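You operate a simulated robot arm through the tools that you are given. There is no shell and no other tool.

You are at the controls of a simulated robot arm. One attempt, no reset.

JOB
Check the end play and fit the matching blue disc under the cover.
Fine: read the play with the blue lever first, keep the clamp locked, refit the cover and lift again; the other discs and the pieces beside the mat stay.
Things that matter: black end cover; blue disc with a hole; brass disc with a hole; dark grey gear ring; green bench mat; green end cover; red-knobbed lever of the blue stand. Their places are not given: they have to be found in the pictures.

Only the result counts: the job must be done as asked and must still hold three seconds after the hand-in. Knocking over, shifting, dropping, spilling or breaking anything else fails it. Lids that push on must go on centred and level and be pressed home; caps that screw on are set level and turned clockwise until they are tight.

ROBOT AND FRAMES
A 6-joint arm with a two-finger gripper, fixed in place. Base frame: the origin is at the foot of the arm, x ahead of it, y to its left, z up; the work surface is at about z = 3. Lengths are in mm, angles in rad, forces in N, time in s.
With the tool pointing down near the work surface it reaches from about 240 to 620 mm from the base axis. Its first joint turns from -1.152 to 1.152 rad. Payload 1.37 kg.
The tool frame sits at the grasp point between the pads (the TCP): z along the fingers, y along the line on which they close. The tips reach 22 mm beyond it. The gripper opens to 92 mm. The gripper's body begins 65 mm behind the TCP.
Orientation is told as [roll, pitch, yaw] about the base's x, y, z axes, in that order, counted from this pose: with the fingers straight down and closing along the base's y, the tool's x points along the base's -x, its y along +y and its z along -z.

CONTROLS
- The arm moves only by the tool play_rows. Its argument "deltas" is a list of rows, each an object (a shift or turn left out is 0, a gripper value left out holds the last) with "xyz": the shift along the tool's x, y, z in units of 250 mm (1.0 is 250 mm), a list of three; "delta_rot": the turn, a rotation vector about the tool's x, y, z in units of 45 degrees (1.0 is 45 degrees), a list of three; "gripper": the closure, from 0 (fully open) to 1 (shut). In form: [{"xyz": [dx, dy, dz], "delta_rot": [wx, wy, wz], "gripper": gripper}, ...]. A call has 1 to 20 rows; each row is the pose to reach, as a shift and turn from the pose commanded when the call began, along the tool's axes at that moment. A call with a number of a shift or a turn outside -1 to 1 is refused whole. Each row takes 0.2 s and may step no farther than 50 mm and 0.15 rad from the row before; otherwise, or with a gripper value out of range, the whole call is refused. Where a pose cannot be reached the arm comes as near as it can. A force on the tool above 90 N (or 10 N above the force at the start of the call, whichever is more), or a blocked arm, ends the call early, and 0.2 s more pass. Each finger halts on what it meets, pressing with about 26 N; the grip force reading is that of the motor and also rises with nothing between the fingers. The clock runs only during rows and for 0.2 s after the last one: add rows that repeat a pose to give the fingers time. The reply holds the time, the measured pose of the TCP, the force on the tool along the base axes, the opening and the grip force, in the units named above and with some noise, with the torque about the TCP (base axes, N m) and any sound that the robot's microphone picked up.
- Cameras (640 x 400 px; columns grow to the right, rows downward): "scene" is fixed at [37.9, -451.4, 559.1]; the picture's right is [0.64, -0.77, 0.00], its down [-0.60, -0.51, -0.61] and it looks along [0.47, 0.40, -0.79] (base axes); focal length 214 px, centre (320, 200). "wrist" rides on the gripper at [71, 19, -102] in the tool frame; the picture's right is [-0.26, 0.97, 0.00], its down [-0.75, -0.20, -0.63] and it looks along [-0.60, -0.16, 0.78] (tool axes); focal length 280 px, centre (320, 200).
- grab_frame(camera): a new picture of that camera. The clock stands still meanwhile.
- probe_pixels(camera, pixels): for up to 12 pixels [column, row] of the newest picture of that camera ("zoom" is the newest enlarged one), the place [x, y, z] in the base frame of the surface seen there, good to about 3 mm. The clock stands still meanwhile.
- close_up(camera, box): a new picture of the part [left, top, right, bottom] of that camera's present view, enlarged. The clock stands still meanwhile.
- close_job(): hands the job in; it is judged then, once.

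Unless the task says otherwise, let go and move clear before handing in.

The tools are called after "Request:" as name(argument=value, ...) on one line, values as JSON. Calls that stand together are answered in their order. play_rows: Moves the arm, as the interface text tells. Its arguments: {"type":"object","properties":{"deltas":{"type":"array","items":{"type":"object","properties":{"xyz":{"type":"array","items":{"type":"number"}},"delta_rot":{"type":"array","items":{"type":"number"}},"gripper":{"type":"number"}}}}},"required":["deltas"]} The other tools are called the same way: grab_frame (camera) takes a picture; probe_pixels (camera, pixels) gives the place of the surface under pixels of a picture; close_up (camera, box) takes an enlarged picture of a part of a camera's view; close_job () hands the job in.

At the start:

```text
t: 0.0
eef_pos: [335.8, -46.8, 401.6]
ee_rot: [-0.001, -0.001, 0.0]
contact_force: [-0.8, 0.7, -0.6]
wrist_torque: [-0.01, 0.0, 0.0]
opening: 92.1
grip_force: 0.0
```

scene: 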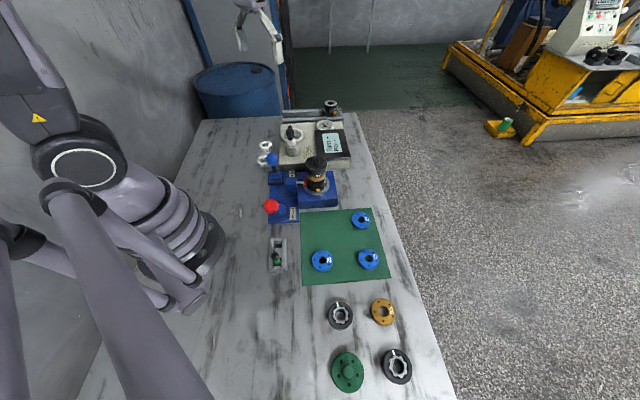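
wrist: 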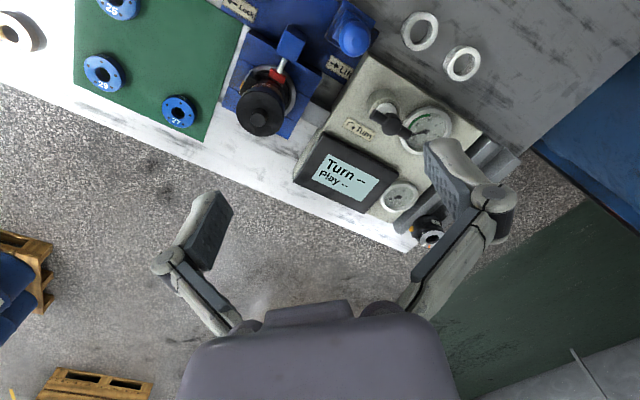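

The scene shows a blue stand near (300,190), a gauge box with a display near (320,140), a green mat with three blue discs, and loose parts beside the mat. I'll enlarge these areas to read the labels.

Request:
close_up(camera="scene", box=[240, 90, 370, 220])

Request:
close_up(camera="scene", box=[250, 190, 430, 400])

Request:
close_up(camera="wrist", box=[220, 0, 540, 260])

Request:
close_up(camera="wrist", box=[0, 0, 300, 160])

```text
3.08 times, centred on (305, 155) of scene
```

zoom: 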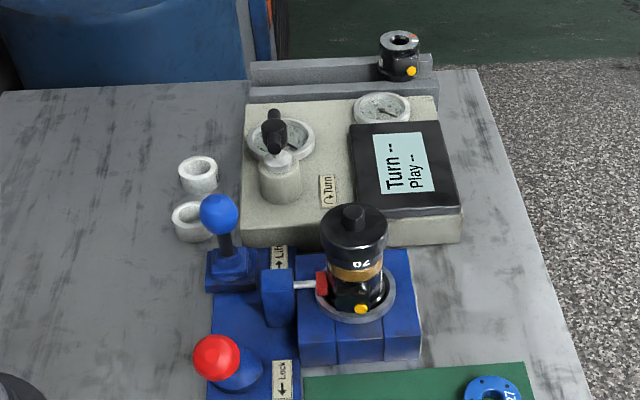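

```text
1.90 times, centred on (340, 295) of scene
```

zoom: 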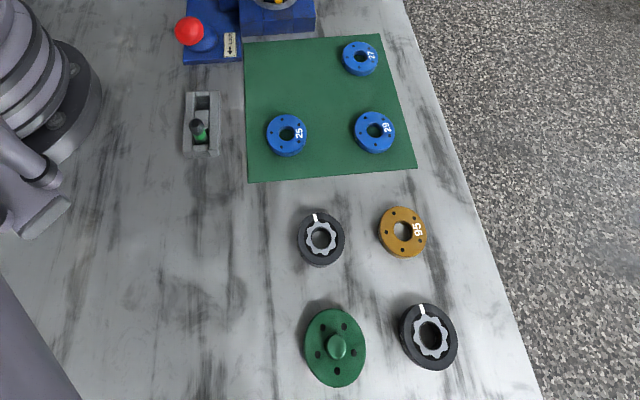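

```text
1.54 times, centred on (380, 130) of wrist
```

zoom: 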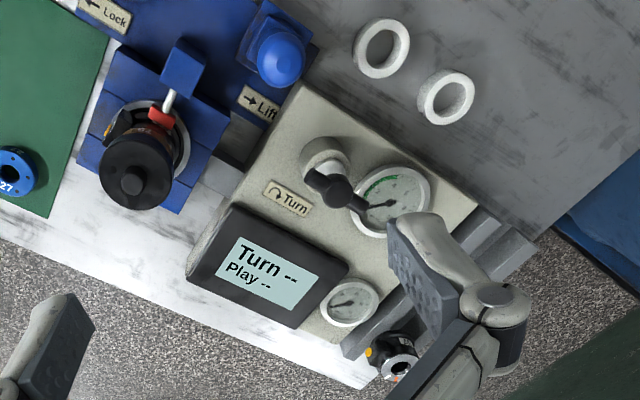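

```text
2.13 times, centred on (150, 80) of wrist
```

zoom: 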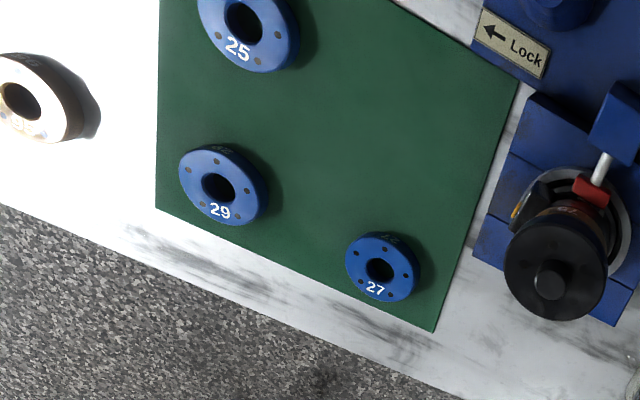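

The stand holds a unit with a black cover over a brass ring; the discs on the mat are marked 25, 27 and 29. I'll measure the main parts.

Request:
grab_frame(camera="scene")

Request:
grab_frame(camera="wrist")

Request:
probe_pixels(camera="scene", pixels=[[361, 219], [322, 261], [368, 259], [382, 311], [340, 315], [397, 366], [347, 371], [270, 206], [272, 158], [277, 256], [302, 209], [303, 284]])

Request:
probe_pixels(camera="wrist", pixels=[[262, 112], [258, 122], [275, 75], [278, 65], [290, 40], [353, 35], [345, 180], [395, 125], [428, 128], [383, 105], [430, 230], [297, 95]])

```text
taken
```

scene: 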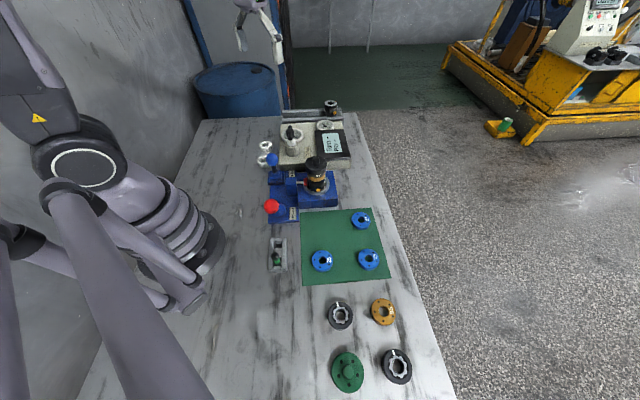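

```text
taken
```

wrist: 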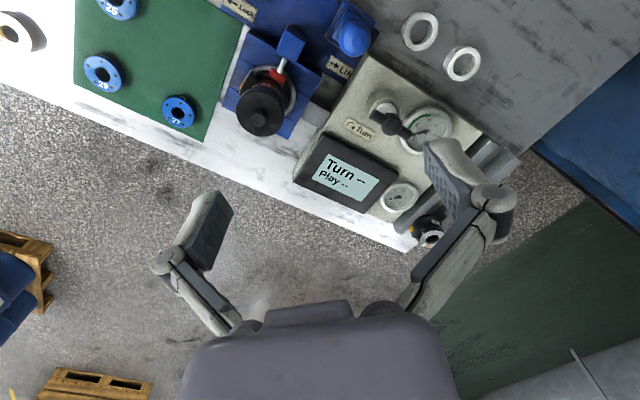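

```text
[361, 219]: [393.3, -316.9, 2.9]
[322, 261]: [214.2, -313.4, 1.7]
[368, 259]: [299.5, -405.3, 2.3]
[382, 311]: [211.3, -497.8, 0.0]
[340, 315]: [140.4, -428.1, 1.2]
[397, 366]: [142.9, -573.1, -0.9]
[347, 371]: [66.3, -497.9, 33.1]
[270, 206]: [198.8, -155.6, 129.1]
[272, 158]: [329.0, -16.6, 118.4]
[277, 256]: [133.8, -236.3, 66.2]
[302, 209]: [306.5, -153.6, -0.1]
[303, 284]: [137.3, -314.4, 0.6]
```

```text
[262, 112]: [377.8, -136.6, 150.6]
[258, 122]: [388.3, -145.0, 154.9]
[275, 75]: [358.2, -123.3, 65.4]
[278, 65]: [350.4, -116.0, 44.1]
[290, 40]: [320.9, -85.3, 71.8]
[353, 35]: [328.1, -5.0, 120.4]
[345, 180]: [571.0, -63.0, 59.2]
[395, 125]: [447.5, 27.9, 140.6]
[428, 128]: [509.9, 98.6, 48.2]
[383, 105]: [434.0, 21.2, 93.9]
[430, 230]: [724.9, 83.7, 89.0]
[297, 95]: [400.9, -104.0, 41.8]
```

Positions are coming together: cover about (383,-141,150), blue knob about (328,-8,119), red knob about (199,-156,129). I'll zoom in on the labels, levers and unit.

Request:
close_up(camera="wrist", box=[210, 0, 390, 140])

Request:
close_up(camera="scene", box=[255, 145, 345, 225])

Request:
close_up(camera="scene", box=[255, 95, 355, 170])

Request:
close_up(camera="scene", box=[255, 205, 395, 295])

```text
2.86 times, centred on (300, 70) of wrist
```

zoom: 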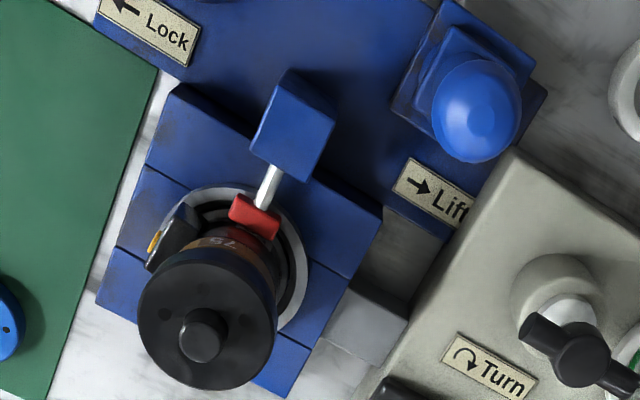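

```text
5.00 times, centred on (300, 185) of scene
```

zoom: 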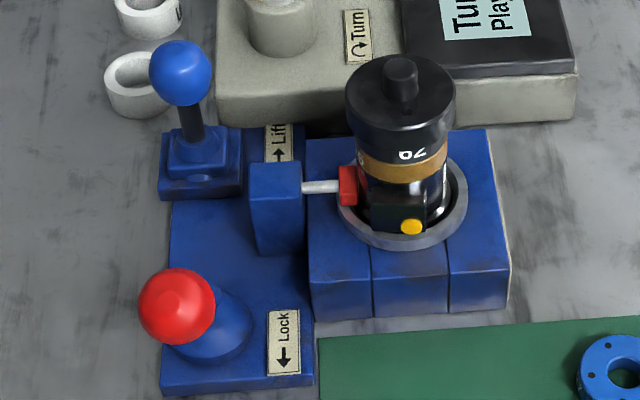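

```text
5.33 times, centred on (305, 132) of scene
```

zoom: 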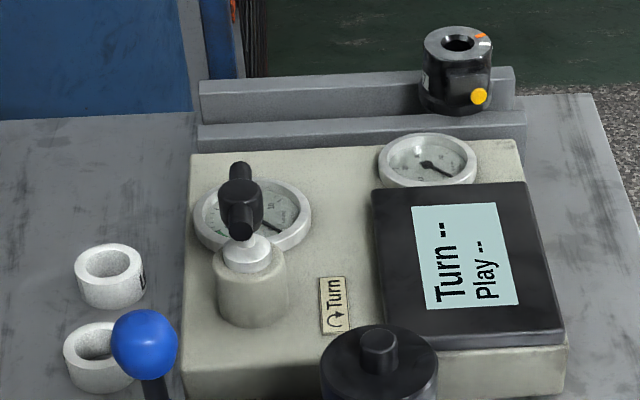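

```text
4.44 times, centred on (325, 250) of scene
```

zoom: 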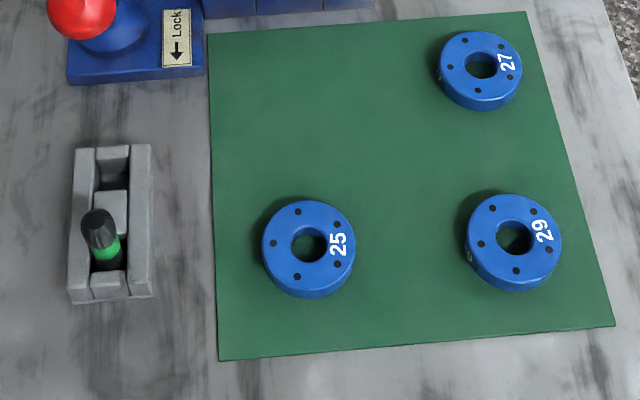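

The labels are readable: Lift's arrow points along its text (towards the gauge box), and the red lever already leans in the Lock direction. I'll get the stand's yaw and lever geometry by probing the wrist zoom.

Request:
close_up(camera="wrist", box=[210, 0, 390, 140])

Request:
probe_pixels(camera="zoom", pixels=[[105, 35], [185, 65], [403, 180], [440, 200], [475, 115], [440, 130], [418, 105], [205, 335], [200, 375], [265, 190], [255, 213], [295, 120]])

Request:
probe_pixels(camera="zoom", pixels=[[180, 90], [110, 240], [110, 300], [375, 215], [280, 385], [160, 245], [245, 245], [300, 260], [180, 295], [270, 330], [150, 320], [240, 365]])

```text
2.86 times, centred on (300, 70) of wrist
```

zoom: 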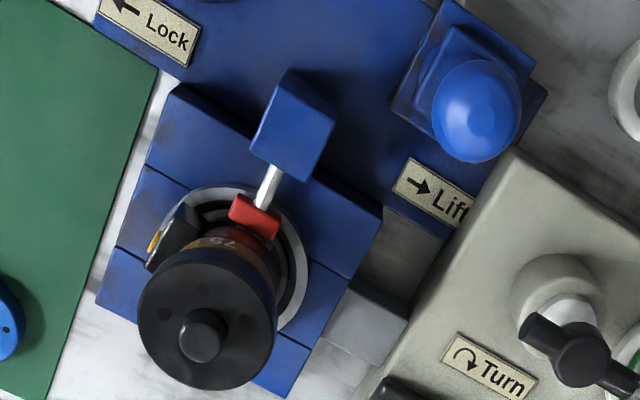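

```text
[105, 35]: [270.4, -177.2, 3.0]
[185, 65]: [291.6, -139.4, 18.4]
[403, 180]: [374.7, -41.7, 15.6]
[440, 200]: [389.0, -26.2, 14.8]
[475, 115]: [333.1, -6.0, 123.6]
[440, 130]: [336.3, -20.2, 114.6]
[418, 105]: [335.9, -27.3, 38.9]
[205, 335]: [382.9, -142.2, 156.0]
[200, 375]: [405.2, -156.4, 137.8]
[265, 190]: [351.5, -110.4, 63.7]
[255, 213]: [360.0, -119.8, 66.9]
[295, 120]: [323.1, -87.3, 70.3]
```

```text
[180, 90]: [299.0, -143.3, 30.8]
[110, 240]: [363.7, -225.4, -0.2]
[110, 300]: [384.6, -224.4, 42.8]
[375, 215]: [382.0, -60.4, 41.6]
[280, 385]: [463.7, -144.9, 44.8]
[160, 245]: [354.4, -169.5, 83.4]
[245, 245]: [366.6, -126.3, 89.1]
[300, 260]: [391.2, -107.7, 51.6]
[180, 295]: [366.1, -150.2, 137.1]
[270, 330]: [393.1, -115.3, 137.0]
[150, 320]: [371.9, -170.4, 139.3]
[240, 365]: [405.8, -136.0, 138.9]
```

The stand is turned 45°, with its long axis along (0.71, 0.71), so Lift means pushing the blue knob along +x+y. I'll first bring the wrist camera closer to see how the unit, cover and disc are built.

Request:
play_rows(deltas=[{"xyz": [0.05, -0.053, 0.136]}, {"xyz": [0.1, -0.106, 0.272]}, {"xyz": [0.15, -0.158, 0.408]}, {"xyz": [0.2, -0.211, 0.544]}, {"xyz": [0.248, -0.264, 0.68]}, {"xyz": [0.248, -0.264, 0.68]}])

Request:
grab_frame(camera="wrist")

Request:
grab_frame(camera="scene")

```text
t: 1.4
eef_pos: [273.4, -114.2, 232.8]
ee_rot: [0.0, 0.0, 0.003]
contact_force: [0.8, -0.8, 0.3]
wrist_torque: [0.0, 0.0, -0.01]
opening: 91.8
grip_force: 0.0
```

```text
taken
```

wrist: 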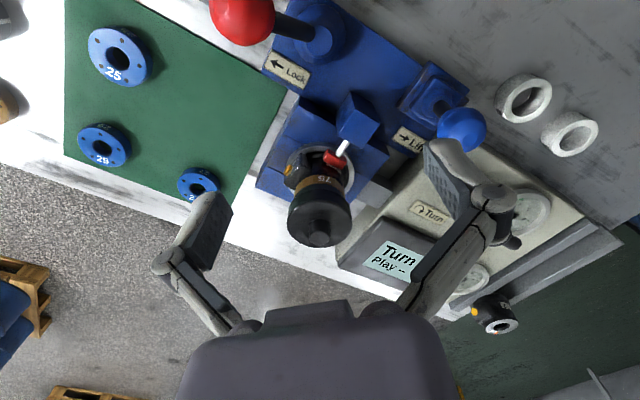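

```text
taken
```

scene: 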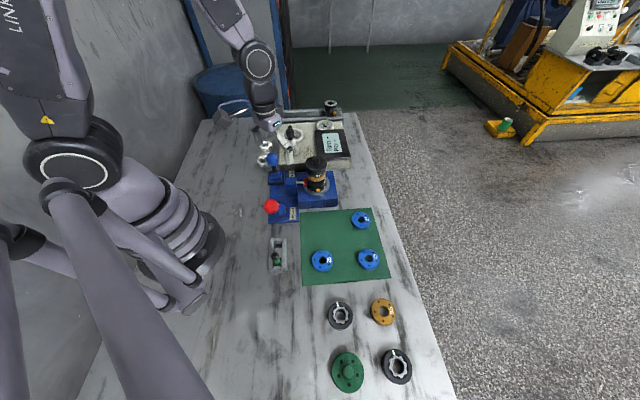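

The wrist view now shows the unit side-on at (320,200), with the clamp's red pad against it. I'll enlarge it.

Request:
close_up(camera="wrist", box=[250, 130, 390, 260])

Request:
close_up(camera="wrist", box=[200, 0, 500, 180])

Request:
close_up(camera="wrist", box=[60, 0, 260, 220])

```text
3.08 times, centred on (320, 195) of wrist
```

zoom: 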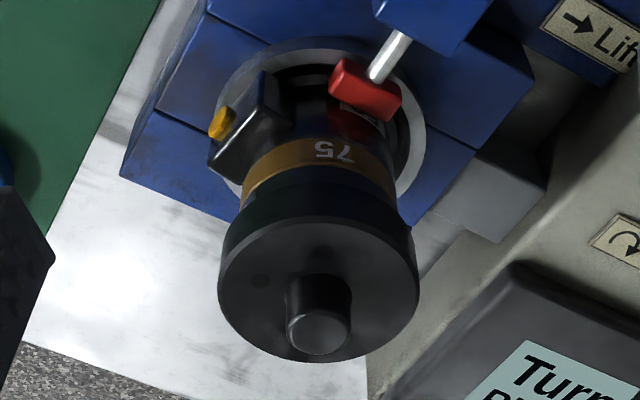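

```text
2.13 times, centred on (350, 90) of wrist
```

zoom: 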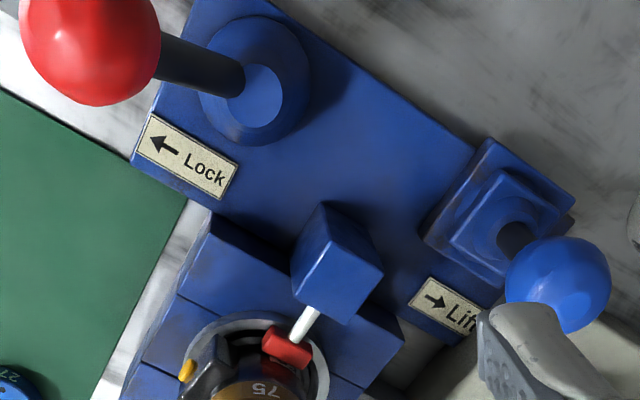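

```text
1.82 times, centred on (160, 110) of wrist
```

zoom: 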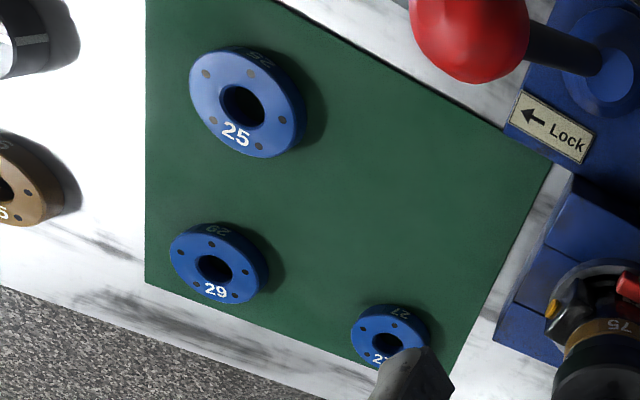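

The red lever leans towards its Lock arrow and the blue lever stands upright. I'll probe the blue lever's knob, stem and base for an accurate push.

Request:
close_up(camera="wrist", box=[360, 40, 520, 180])

Request:
close_up(camera="scene", box=[250, 135, 310, 195])

Request:
probe_pixels(camera="zoom", pixels=[[320, 100], [230, 160], [300, 165]])

Request:
probe_pixels(camera="wrist", pixels=[[461, 128], [445, 128], [478, 128], [461, 112], [461, 148], [442, 108], [436, 103], [425, 68], [404, 97], [462, 92], [245, 10], [320, 40]])

```text
2.86 times, centred on (440, 110) of wrist
```

zoom: 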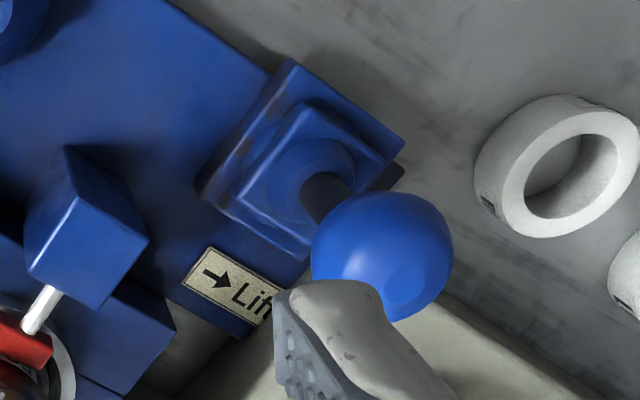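

```text
6.67 times, centred on (280, 165) of scene
```

zoom: 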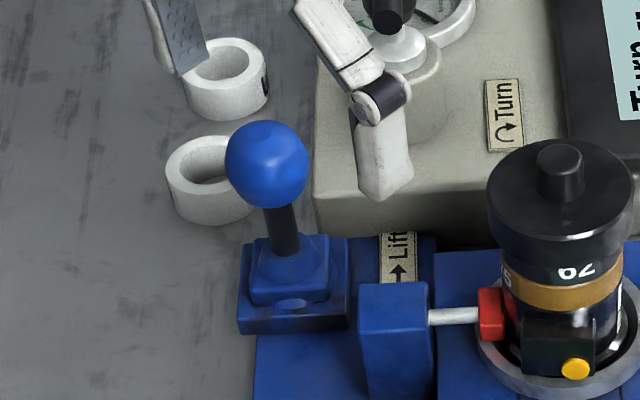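

```text
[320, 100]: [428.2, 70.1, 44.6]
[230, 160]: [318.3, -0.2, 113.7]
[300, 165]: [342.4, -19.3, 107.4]
```

```text
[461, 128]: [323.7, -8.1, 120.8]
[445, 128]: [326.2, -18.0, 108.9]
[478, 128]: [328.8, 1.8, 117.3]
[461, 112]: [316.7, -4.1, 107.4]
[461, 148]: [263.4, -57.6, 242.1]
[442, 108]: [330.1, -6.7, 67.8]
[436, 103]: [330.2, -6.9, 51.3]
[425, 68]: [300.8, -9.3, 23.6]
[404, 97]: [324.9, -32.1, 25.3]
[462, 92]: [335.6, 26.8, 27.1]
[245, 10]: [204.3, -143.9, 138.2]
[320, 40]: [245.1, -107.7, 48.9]
```

The blue knob centre works out at about (330,-7,111), radius about 18, on a pivot near z 30. I'll move above it, turned so the fingers close along the lift direction, and half close them.

Request:
play_rows(deltas=[{"xyz": [-0.038, 0.071, 0], "delta_rot": [0, 0, 0.167], "gripper": 0.35}, {"xyz": [-0.076, 0.142, 0], "delta_rot": [0, 0, 0.333], "gripper": 0.35}, {"xyz": [-0.113, 0.213, 0], "delta_rot": [0, 0, 0.5], "gripper": 0.35}, {"xyz": [-0.151, 0.285, 0], "delta_rot": [0, 0, 0.667], "gripper": 0.35}, {"xyz": [-0.189, 0.356, 0], "delta_rot": [0, 0, 0.833], "gripper": 0.35}, {"xyz": [-0.2264, 0.4268, 0], "delta_rot": [0, 0, 1.0], "gripper": 0.35}, {"xyz": [-0.2264, 0.4268, 0], "delta_rot": [0, 0, 1.0], "gripper": 0.35}])

Request:
grab_frame(camera="wrist")

Request:
close_up(camera="scene", box=[240, 90, 360, 200])

Request:
close_up(camera="scene", box=[295, 150, 345, 200])

```text
t: 3.0
eef_pos: [330.3, -7.1, 232.2]
ee_rot: [0.001, 0.0, -0.785]
contact_force: [-0.3, -0.1, -0.2]
wrist_torque: [0.03, 0.01, 0.0]
opening: 59.8
grip_force: 0.1
```

```text
taken
```

wrist: 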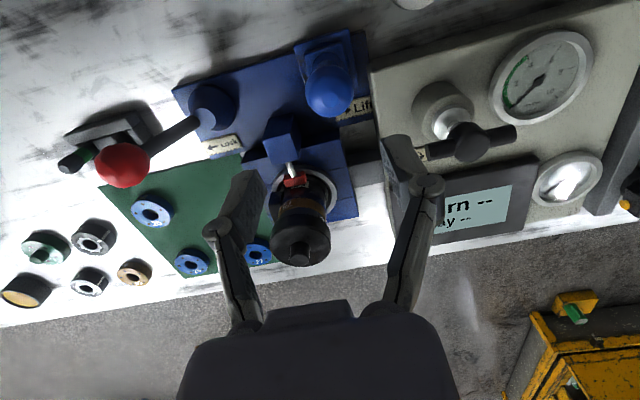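

```text
3.64 times, centred on (300, 145) of scene
```

zoom: 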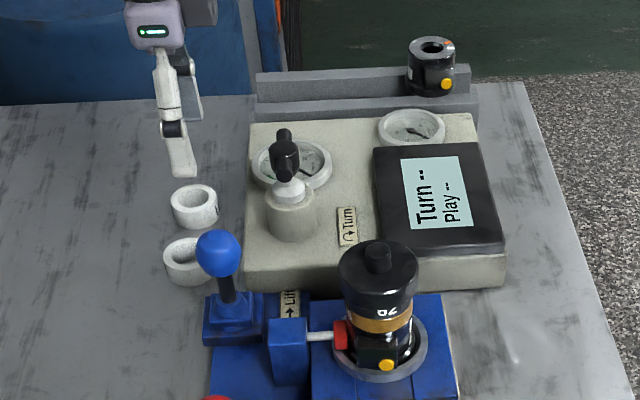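

```text
8.00 times, centred on (320, 175) of scene
```

zoom: 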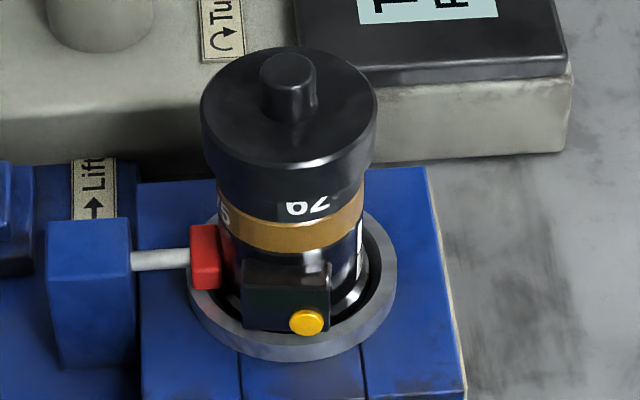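

The knob sits under the TCP at wrist (328,92), about 5 mm towards +u, with the fingers straddling it. I'll shift slightly and lower to knob height.

Request:
play_rows(deltas=[{"xyz": [0, 0.018, 0.12]}, {"xyz": [0, 0.018, 0.24]}, {"xyz": [0, 0.018, 0.36]}, {"xyz": [0, 0.018, 0.464]}, {"xyz": [0, 0.018, 0.464]}])

Request:
grab_frame(camera="wrist")

Request:
close_up(camera="scene", box=[240, 90, 360, 200])

```text
t: 4.2
eef_pos: [333.1, -2.8, 116.1]
ee_rot: [0.0, -0.001, -0.786]
contact_force: [0.0, -0.3, 1.0]
wrist_torque: [-0.02, 0.04, 0.0]
opening: 59.6
grip_force: 0.1
```

```text
taken
```

wrist: 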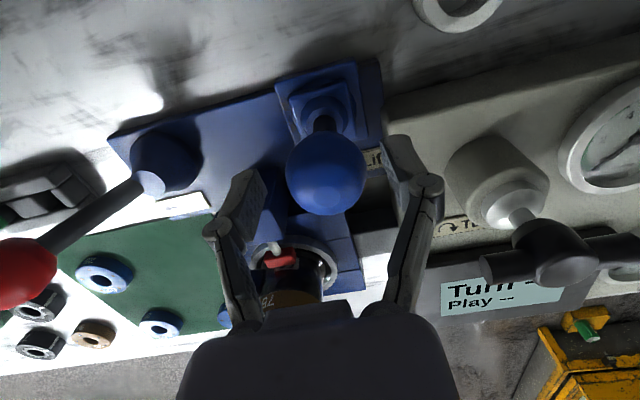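

```text
3.64 times, centred on (300, 145) of scene
```

zoom: 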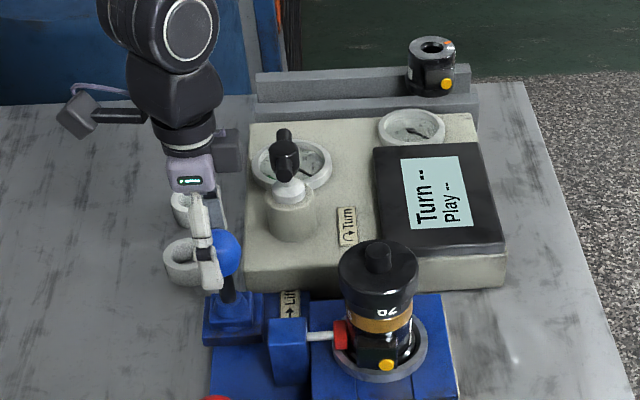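

The knob is between the fingers at (326,173). Before sweeping towards the gauge box I'll check the clearance to the Turn crank's end at (485,265).

Request:
probe_pixels(camera="wrist", pixels=[[485, 268], [550, 255], [500, 175], [470, 190], [405, 160], [330, 165], [430, 110], [400, 215], [450, 15], [325, 205]])

```text
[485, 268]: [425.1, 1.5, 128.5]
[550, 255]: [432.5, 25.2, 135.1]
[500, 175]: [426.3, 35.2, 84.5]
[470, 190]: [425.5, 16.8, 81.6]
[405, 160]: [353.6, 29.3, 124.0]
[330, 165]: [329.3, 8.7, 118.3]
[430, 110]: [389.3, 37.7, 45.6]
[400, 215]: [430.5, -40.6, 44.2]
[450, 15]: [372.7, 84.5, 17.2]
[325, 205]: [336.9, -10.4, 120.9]
```

The crank and post stay at least 45 mm to the side of the finger's path, so the sweep is clear. I'll push the blue lever along +u in small steps.

Request:
play_rows(deltas=[{"xyz": [0, 0.02, 0]}, {"xyz": [0, 0.04, 0.0]}, {"xyz": [0, 0.06, 0.0]}, {"xyz": [0, 0.08, 0.002]}, {"xyz": [0, 0.1, 0.005]}, {"xyz": [0, 0.12, 0.01]}, {"xyz": [0, 0.14, 0.015]}, {"xyz": [0, 0.14, 0.015]}])

Request:
close_up(camera="scene", box=[240, 90, 360, 200])

Request:
grab_frame(camera="wrist")

```text
t: 6.0
eef_pos: [357.1, 21.5, 111.5]
ee_rot: [0.001, 0.001, -0.785]
contact_force: [-1.2, -2.8, 1.1]
wrist_torque: [0.0, 0.03, 0.0]
opening: 62.0
grip_force: 1.5
```

```text
3.64 times, centred on (300, 145) of scene
```

zoom: 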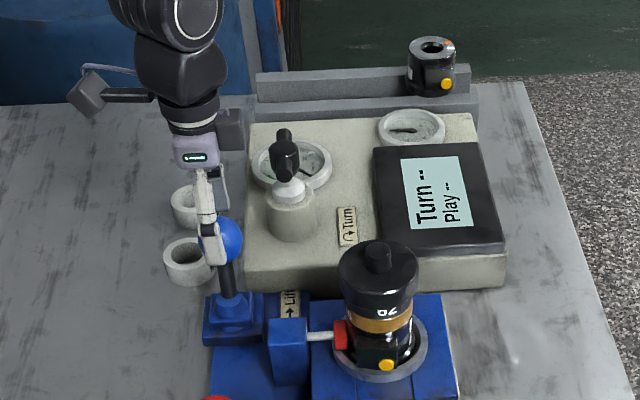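

```text
taken
```

wrist: 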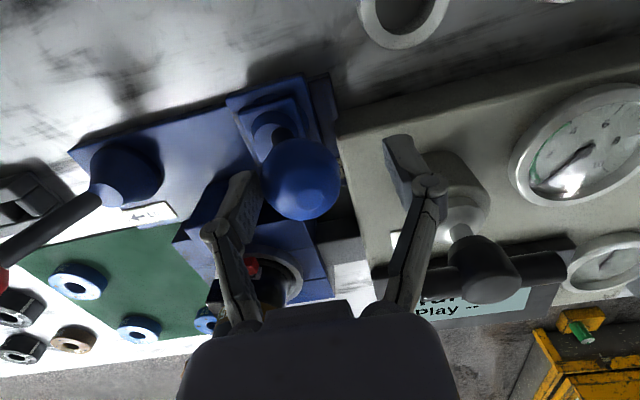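

The lever is moving under about 3 N and the display still shows "--". I'll keep pushing.

Request:
play_rows(deltas=[{"xyz": [0, 0.02, 0.005]}, {"xyz": [0, 0.04, 0.01]}, {"xyz": [0, 0.06, 0.018]}, {"xyz": [0, 0.08, 0.025]}, {"xyz": [0, 0.1, 0.032]}, {"xyz": [0, 0.12, 0.04]}, {"xyz": [0, 0.12, 0.04]}])

Request:
close_up(camera="scene", box=[240, 90, 360, 200])

Request:
grab_frame(camera="wrist")

```text
t: 7.6
eef_pos: [375.3, 40.9, 100.6]
ee_rot: [-0.008, 0.007, -0.787]
contact_force: [-23.6, -42.5, -12.1]
wrist_torque: [0.13, -0.22, 0.45]
opening: 83.1
grip_force: 18.0
```

```text
3.64 times, centred on (300, 145) of scene
```

zoom: 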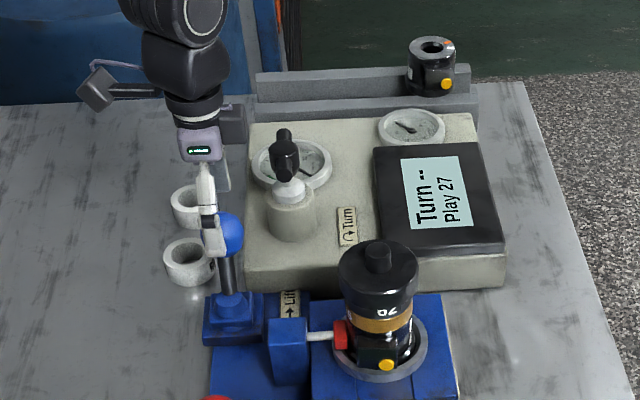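

```text
taken
```

wrist: 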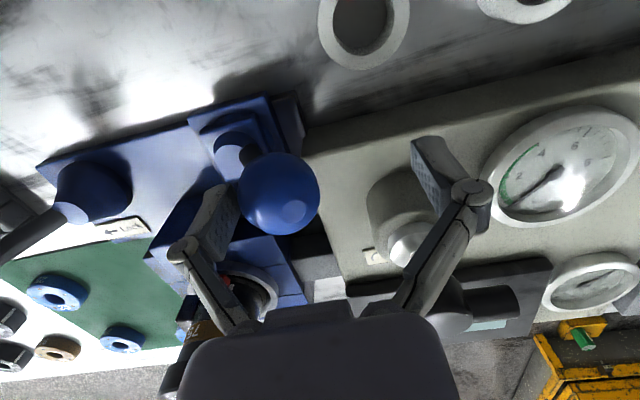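

The display now reads "Play 27" and the lever is at its stop (about 48 N). I'll confirm the digits with a tighter picture.

Request:
close_up(camera="scene", box=[305, 118, 355, 168])

Request:
close_up(camera="scene", box=[280, 145, 340, 205])

```text
8.00 times, centred on (330, 143) of scene
```

zoom: 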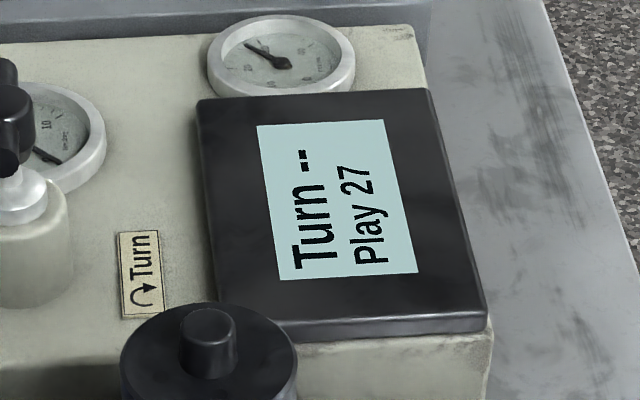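

```text
6.67 times, centred on (310, 175) of scene
```

zoom: 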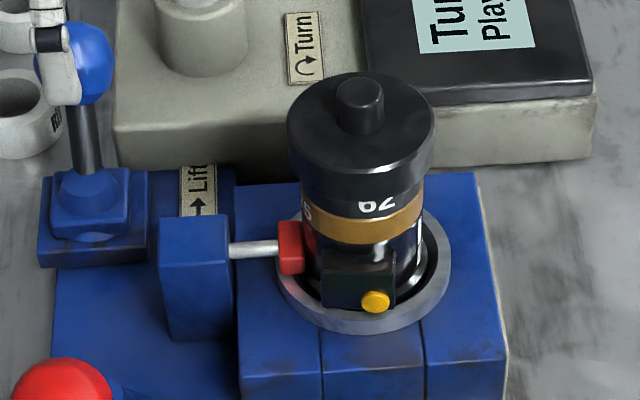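

"Play 27" is confirmed, so disc 27 is the match. I'll now bring the lever back towards upright and see whether it springs back.

Request:
play_rows(deltas=[{"xyz": [0, -0.03, 0.0]}, {"xyz": [0, -0.06, -0.01]}, {"xyz": [0, -0.1, -0.02]}, {"xyz": [0, -0.14, -0.035]}, {"xyz": [0, -0.18, -0.045]}, {"xyz": [0, -0.22, -0.055]}, {"xyz": [0, -0.256, -0.055]}, {"xyz": [0, -0.256, -0.055]}])

Request:
close_up(camera="scene", box=[240, 90, 360, 200])

Request:
grab_frame(camera="wrist")

```text
t: 9.4
eef_pos: [334.3, -2.6, 114.9]
ee_rot: [0.0, 0.0, -0.785]
contact_force: [0.1, -0.1, 0.5]
wrist_torque: [-0.01, 0.05, 0.0]
opening: 59.8
grip_force: 0.1
```

```text
3.64 times, centred on (300, 145) of scene
```

zoom: 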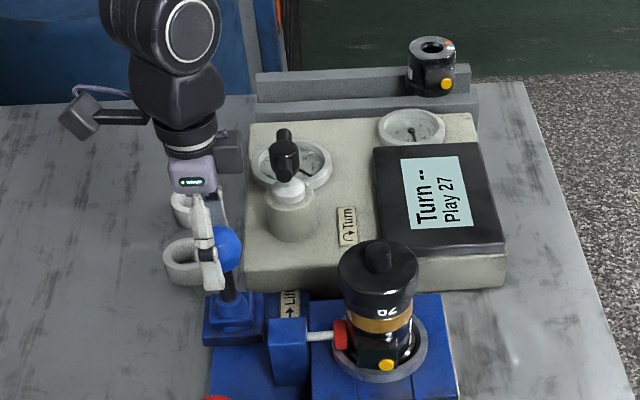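

```text
taken
```

wrist: 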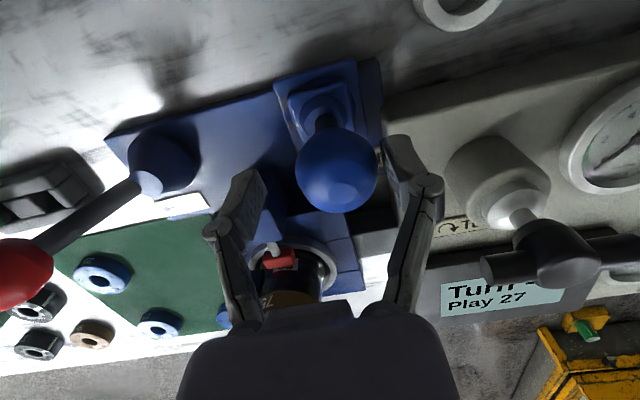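

The display keeps "Play 27" and the lever sprang nearly upright by itself. I'll rise clear of the knob and look again.

Request:
play_rows(deltas=[{"xyz": [0, 0, -0.12]}, {"xyz": [0, 0, -0.24]}, {"xyz": [0, 0, -0.36]}, {"xyz": [0, 0, -0.48]}, {"xyz": [0, 0, -0.6]}, {"xyz": [0, 0, -0.6]}])

Request:
grab_frame(camera="wrist")

Request:
close_up(camera="scene", box=[240, 125, 360, 235])

```text
t: 10.8
eef_pos: [336.2, -1.9, 266.5]
ee_rot: [-0.001, 0.0, -0.786]
contact_force: [0.2, -0.5, 0.3]
wrist_torque: [-0.01, -0.03, 0.02]
opening: 59.9
grip_force: 0.2
```

```text
taken
```

wrist: 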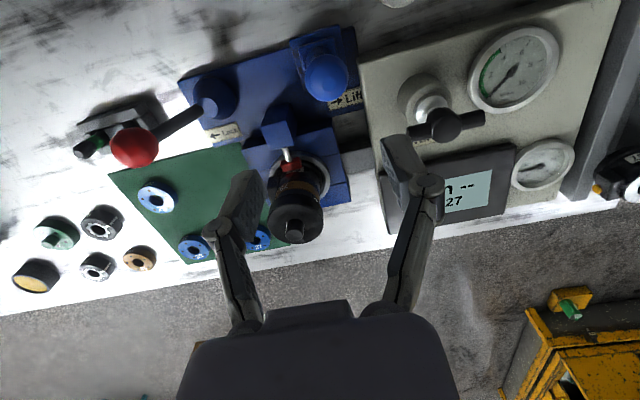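

```text
3.64 times, centred on (300, 180) of scene
```

zoom: 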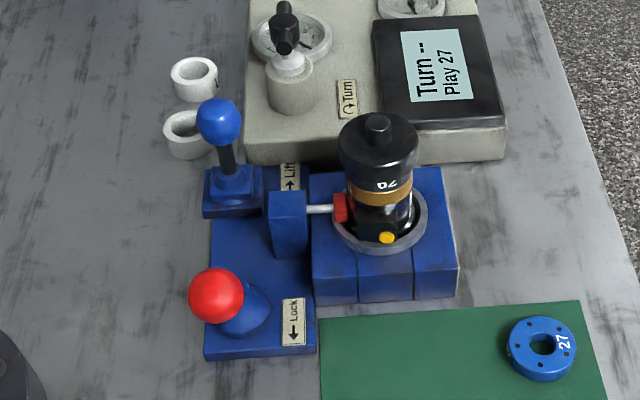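

The lever is back upright and the red lever is unchanged. I'll now look closely at the cover, the brass band and the "79" band to learn how the cover is held.

Request:
play_rows(deltas=[{"xyz": [-0.048, -0.067, 0.044], "delta_rot": [0, 0, -0.167], "gripper": 0}, {"xyz": [-0.096, -0.134, 0.088], "delta_rot": [0, 0, -0.333], "gripper": 0}, {"xyz": [-0.144, -0.201, 0.132], "delta_rot": [0, 0, -0.5], "gripper": 0}, {"xyz": [-0.192, -0.268, 0.176], "delta_rot": [0, 0, -0.667], "gripper": 0}, {"xyz": [-0.24, -0.335, 0.22], "delta_rot": [0, 0, -0.833], "gripper": 0}, {"xyz": [-0.288, -0.402, 0.264], "delta_rot": [0, 0, -1.0], "gripper": 0}, {"xyz": [-0.288, -0.402, 0.264], "delta_rot": [0, 0, -1.0], "gripper": 0}])

Request:
grab_frame(camera="wrist")

Request:
close_up(camera="wrist", box=[240, 100, 400, 260])

```text
t: 12.4
eef_pos: [315.0, -125.6, 199.9]
ee_rot: [-0.001, -0.001, 0.0]
contact_force: [0.1, -1.0, 0.5]
wrist_torque: [0.02, -0.02, -0.06]
opening: 92.1
grip_force: 0.1
```

```text
taken
```

wrist: 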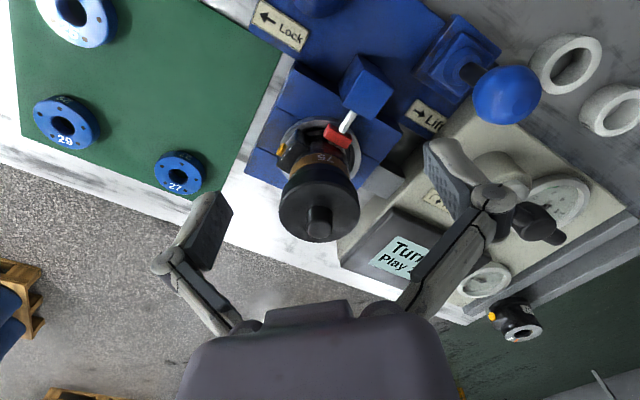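

```text
2.50 times, centred on (320, 180) of wrist
```

zoom: 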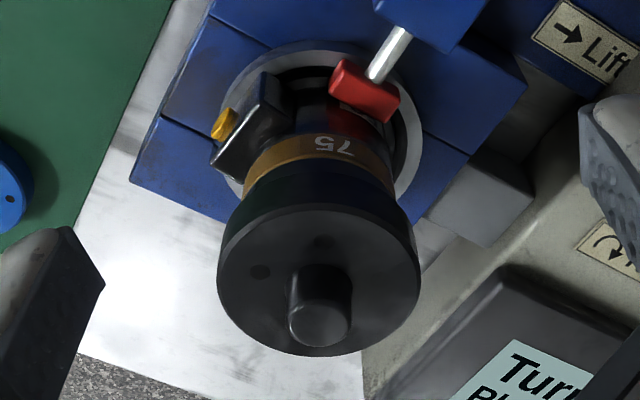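

The cover overhangs the brass "75" band slightly. I'll probe heights down the unit's side to find the cover's rim and the disc edges.

Request:
probe_pixels(camera="zoom", pixels=[[325, 325], [325, 300], [305, 255], [240, 310], [395, 310], [320, 232], [320, 208], [322, 175], [322, 150], [322, 128], [255, 195], [245, 225]])

Request:
close_up(camera="scene", box=[298, 150, 338, 190])

Request:
probe_pixels(camera="zoom", pixels=[[320, 90], [320, 150], [320, 200], [320, 235], [320, 290], [240, 150], [405, 150], [320, 110], [310, 258], [318, 280]])

```text
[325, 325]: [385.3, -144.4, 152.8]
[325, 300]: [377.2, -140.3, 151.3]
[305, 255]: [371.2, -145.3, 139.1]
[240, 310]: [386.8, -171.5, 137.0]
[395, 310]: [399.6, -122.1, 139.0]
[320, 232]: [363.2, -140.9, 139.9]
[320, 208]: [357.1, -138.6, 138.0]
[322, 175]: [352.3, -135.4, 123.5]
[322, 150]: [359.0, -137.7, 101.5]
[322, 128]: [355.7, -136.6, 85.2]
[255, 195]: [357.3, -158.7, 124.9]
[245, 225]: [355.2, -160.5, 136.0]
```

```text
10.00 times, centred on (318, 170) of scene
```

zoom: 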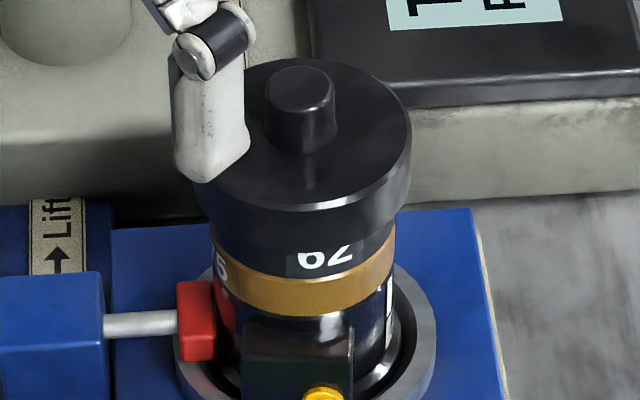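

```text
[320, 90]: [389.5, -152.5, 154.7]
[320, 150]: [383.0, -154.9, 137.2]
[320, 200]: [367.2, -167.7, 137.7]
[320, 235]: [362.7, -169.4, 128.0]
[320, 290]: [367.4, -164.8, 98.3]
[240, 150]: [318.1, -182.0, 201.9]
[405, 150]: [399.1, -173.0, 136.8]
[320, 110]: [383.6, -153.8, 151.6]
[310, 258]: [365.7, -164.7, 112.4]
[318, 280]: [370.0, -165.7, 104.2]
```

The axis comes out at about (384,-143): cover top near z 138, knob top near z 155, brass band at 93–107, and a "79" band under the rim. I'll move above the knob.

Request:
play_rows(deltas=[{"xyz": [-0.138, -0.035, 0]}, {"xyz": [-0.276, -0.07, 0]}, {"xyz": [-0.276, -0.07, 0], "gripper": 0.3}, {"xyz": [-0.276, -0.07, 0], "gripper": 0.3}, {"xyz": [-0.276, -0.07, 0], "gripper": 0.3}])

Request:
grab_frame(camera="wrist")

Request:
close_up(camera="scene", box=[270, 110, 370, 200])

```text
t: 13.6
eef_pos: [385.7, -140.9, 201.5]
ee_rot: [0.0, 0.0, -0.001]
contact_force: [-0.1, 0.1, 0.1]
wrist_torque: [-0.01, 0.04, 0.02]
opening: 64.3
grip_force: 0.1
```

```text
taken
```

wrist: 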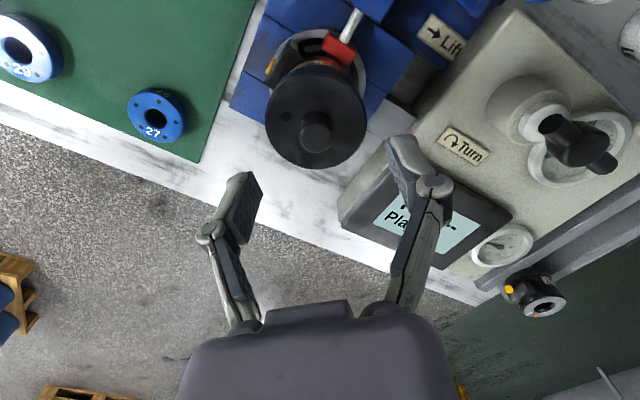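

```text
4.44 times, centred on (320, 155) of scene
```

zoom: 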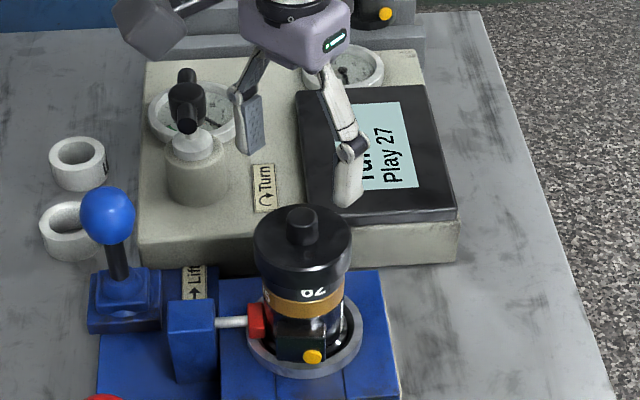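

The knob top appears at about wrist (316,130), a few mm to the -y side of the TCP line. I'll enlarge to refine before descending.

Request:
close_up(camera="wrist", box=[250, 50, 390, 190])

Request:
probe_pixels(camera="zoom", pixels=[[305, 275], [290, 260], [330, 260], [200, 200], [420, 200]])

```text
2.86 times, centred on (320, 120) of wrist
```

zoom: 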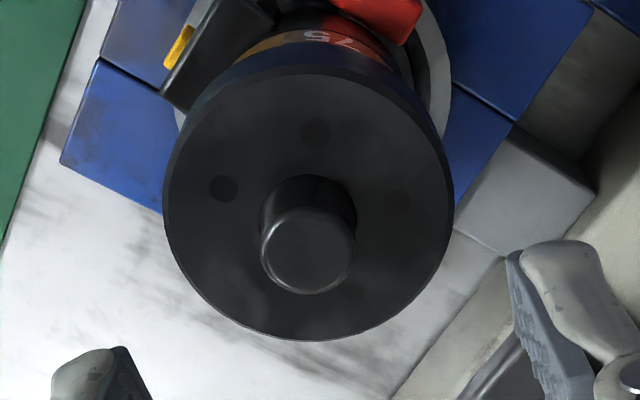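

```text
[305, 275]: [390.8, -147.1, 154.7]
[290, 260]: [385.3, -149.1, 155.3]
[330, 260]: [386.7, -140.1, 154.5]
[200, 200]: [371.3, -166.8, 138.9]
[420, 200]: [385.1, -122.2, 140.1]
```

The knob centre is (-0.6,-2.4) mm from the TCP line. I'll correct that and lower so the tips stop about 4 mm above the cover plate, then close on the knob.

Request:
play_rows(deltas=[{"xyz": [0.003, -0.0096, 0.05]}, {"xyz": [0.003, -0.0096, 0.1]}, {"xyz": [0.003, -0.0096, 0.138]}, {"xyz": [0.003, -0.0096, 0.138]}])

Request:
grab_frame(camera="wrist")

Request:
close_up(camera="scene", box=[290, 130, 350, 190])

```text
t: 14.6
eef_pos: [383.2, -144.0, 168.0]
ee_rot: [0.0, 0.0, 0.001]
contact_force: [0.6, 0.3, 0.5]
wrist_torque: [-0.01, 0.02, 0.05]
opening: 64.4
grip_force: 0.1
```

```text
taken
```

wrist: 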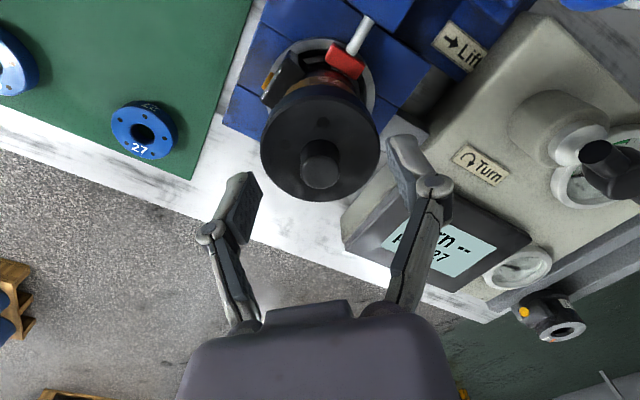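

```text
6.67 times, centred on (320, 160) of scene
```

zoom: 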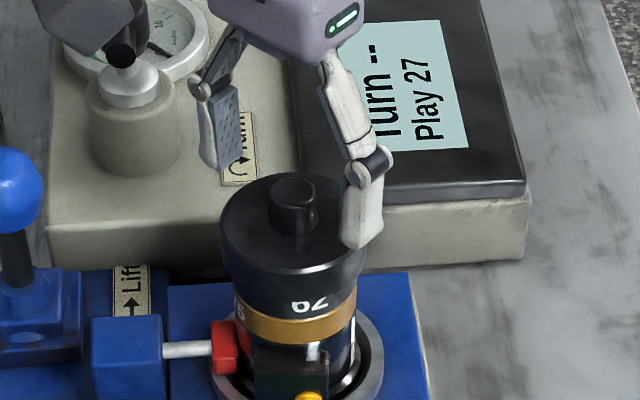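

The fingers straddle the knob with clearance over the plate. I'll close on it.

Request:
play_rows(deltas=[{"xyz": [0, 0, 0], "gripper": 1}, {"xyz": [0, 0, 0], "gripper": 1}, {"xyz": [0, 0, 0], "gripper": 1}, {"xyz": [0, 0, 0], "gripper": 1}, {"xyz": [0, 0, 0], "gripper": 1}])

Request:
grab_frame(camera="wrist")

Request:
close_up(camera="scene", box=[290, 130, 350, 190])

```text
t: 15.8
eef_pos: [384.2, -144.1, 166.6]
ee_rot: [0.0, 0.002, 0.0]
contact_force: [-0.1, 0.1, 1.4]
wrist_torque: [0.0, -0.02, -0.04]
opening: 19.2
grip_force: 25.9
```

```text
taken
```

wrist: 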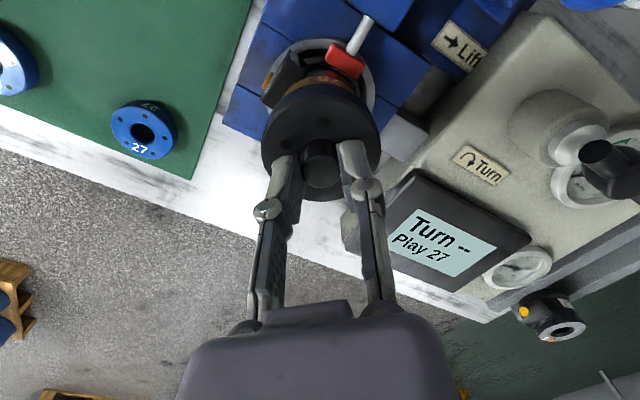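

```text
6.67 times, centred on (320, 160) of scene
```

zoom: 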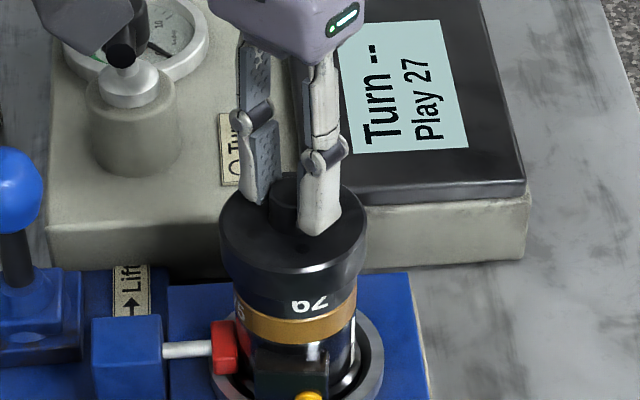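

The knob is held at 19.2 mm with 26 N. I'll lift gently a few mm to feel whether the cover is free, pushed on or screwed.

Request:
play_rows(deltas=[{"xyz": [0, 0, -0.006]}, {"xyz": [0, 0, -0.012]}, {"xyz": [0, 0, -0.018]}, {"xyz": [0, 0, -0.018]}])

Request:
close_up(camera="scene", box=[290, 130, 350, 190])

```text
t: 16.8
eef_pos: [382.4, -145.1, 169.9]
ee_rot: [-0.002, 0.0, 0.001]
contact_force: [1.1, 0.7, -3.6]
wrist_torque: [0.03, -0.02, 0.01]
opening: 19.6
grip_force: 25.8
```

```text
6.67 times, centred on (320, 160) of scene
```

zoom: 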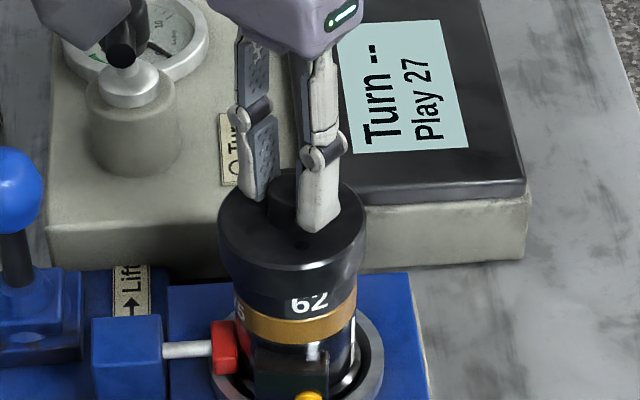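

The cover lifts freely (about 3.6 N of weight), uncovering more of the "79" band below it. I'll keep lifting straight up.

Request:
play_rows(deltas=[{"xyz": [0, 0, -0.02]}, {"xyz": [0, 0, -0.04]}, {"xyz": [0, 0, -0.06]}, {"xyz": [0, 0, -0.08]}, {"xyz": [0, 0, -0.12]}, {"xyz": [0, 0, -0.16]}, {"xyz": [0, 0, -0.2]}, {"xyz": [0, 0, -0.24]}, {"xyz": [0, 0, -0.28]}, {"xyz": [0, 0, -0.28]}])

Request:
grab_frame(camera="scene")

Request:
close_up(camera="scene", box=[280, 110, 360, 190])

Request:
grab_frame(camera="wrist")

```text
t: 19.0
eef_pos: [383.1, -145.4, 239.9]
ee_rot: [0.0, 0.0, 0.0]
contact_force: [-0.7, 0.0, -2.5]
wrist_torque: [-0.01, 0.03, 0.01]
opening: 19.2
grip_force: 25.9
```

```text
taken
```

scene: 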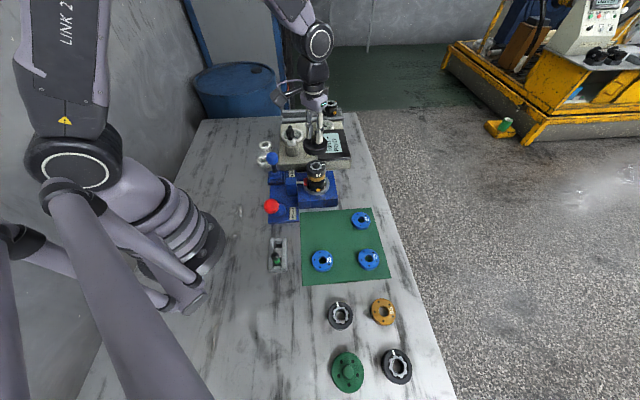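

```text
5.00 times, centred on (320, 150) of scene
```

zoom: 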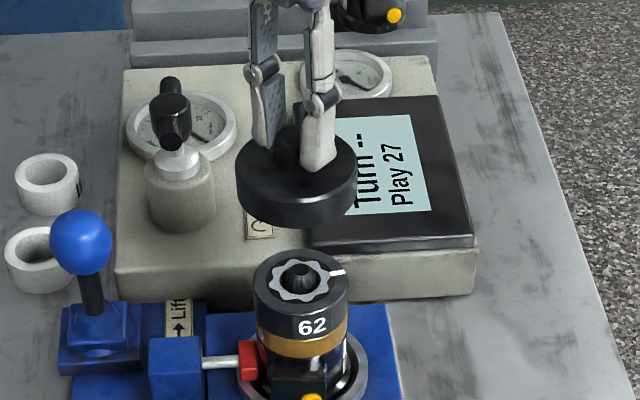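

```text
taken
```

wrist: 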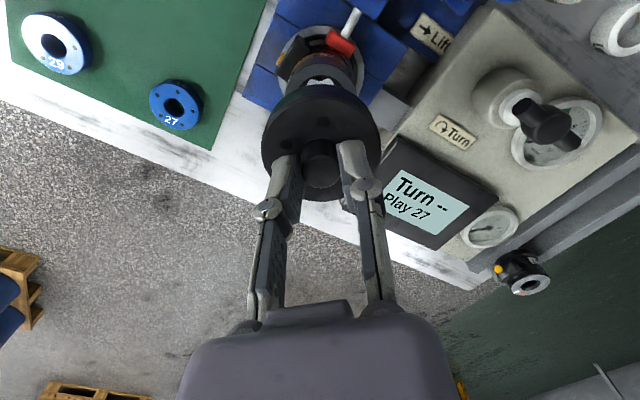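

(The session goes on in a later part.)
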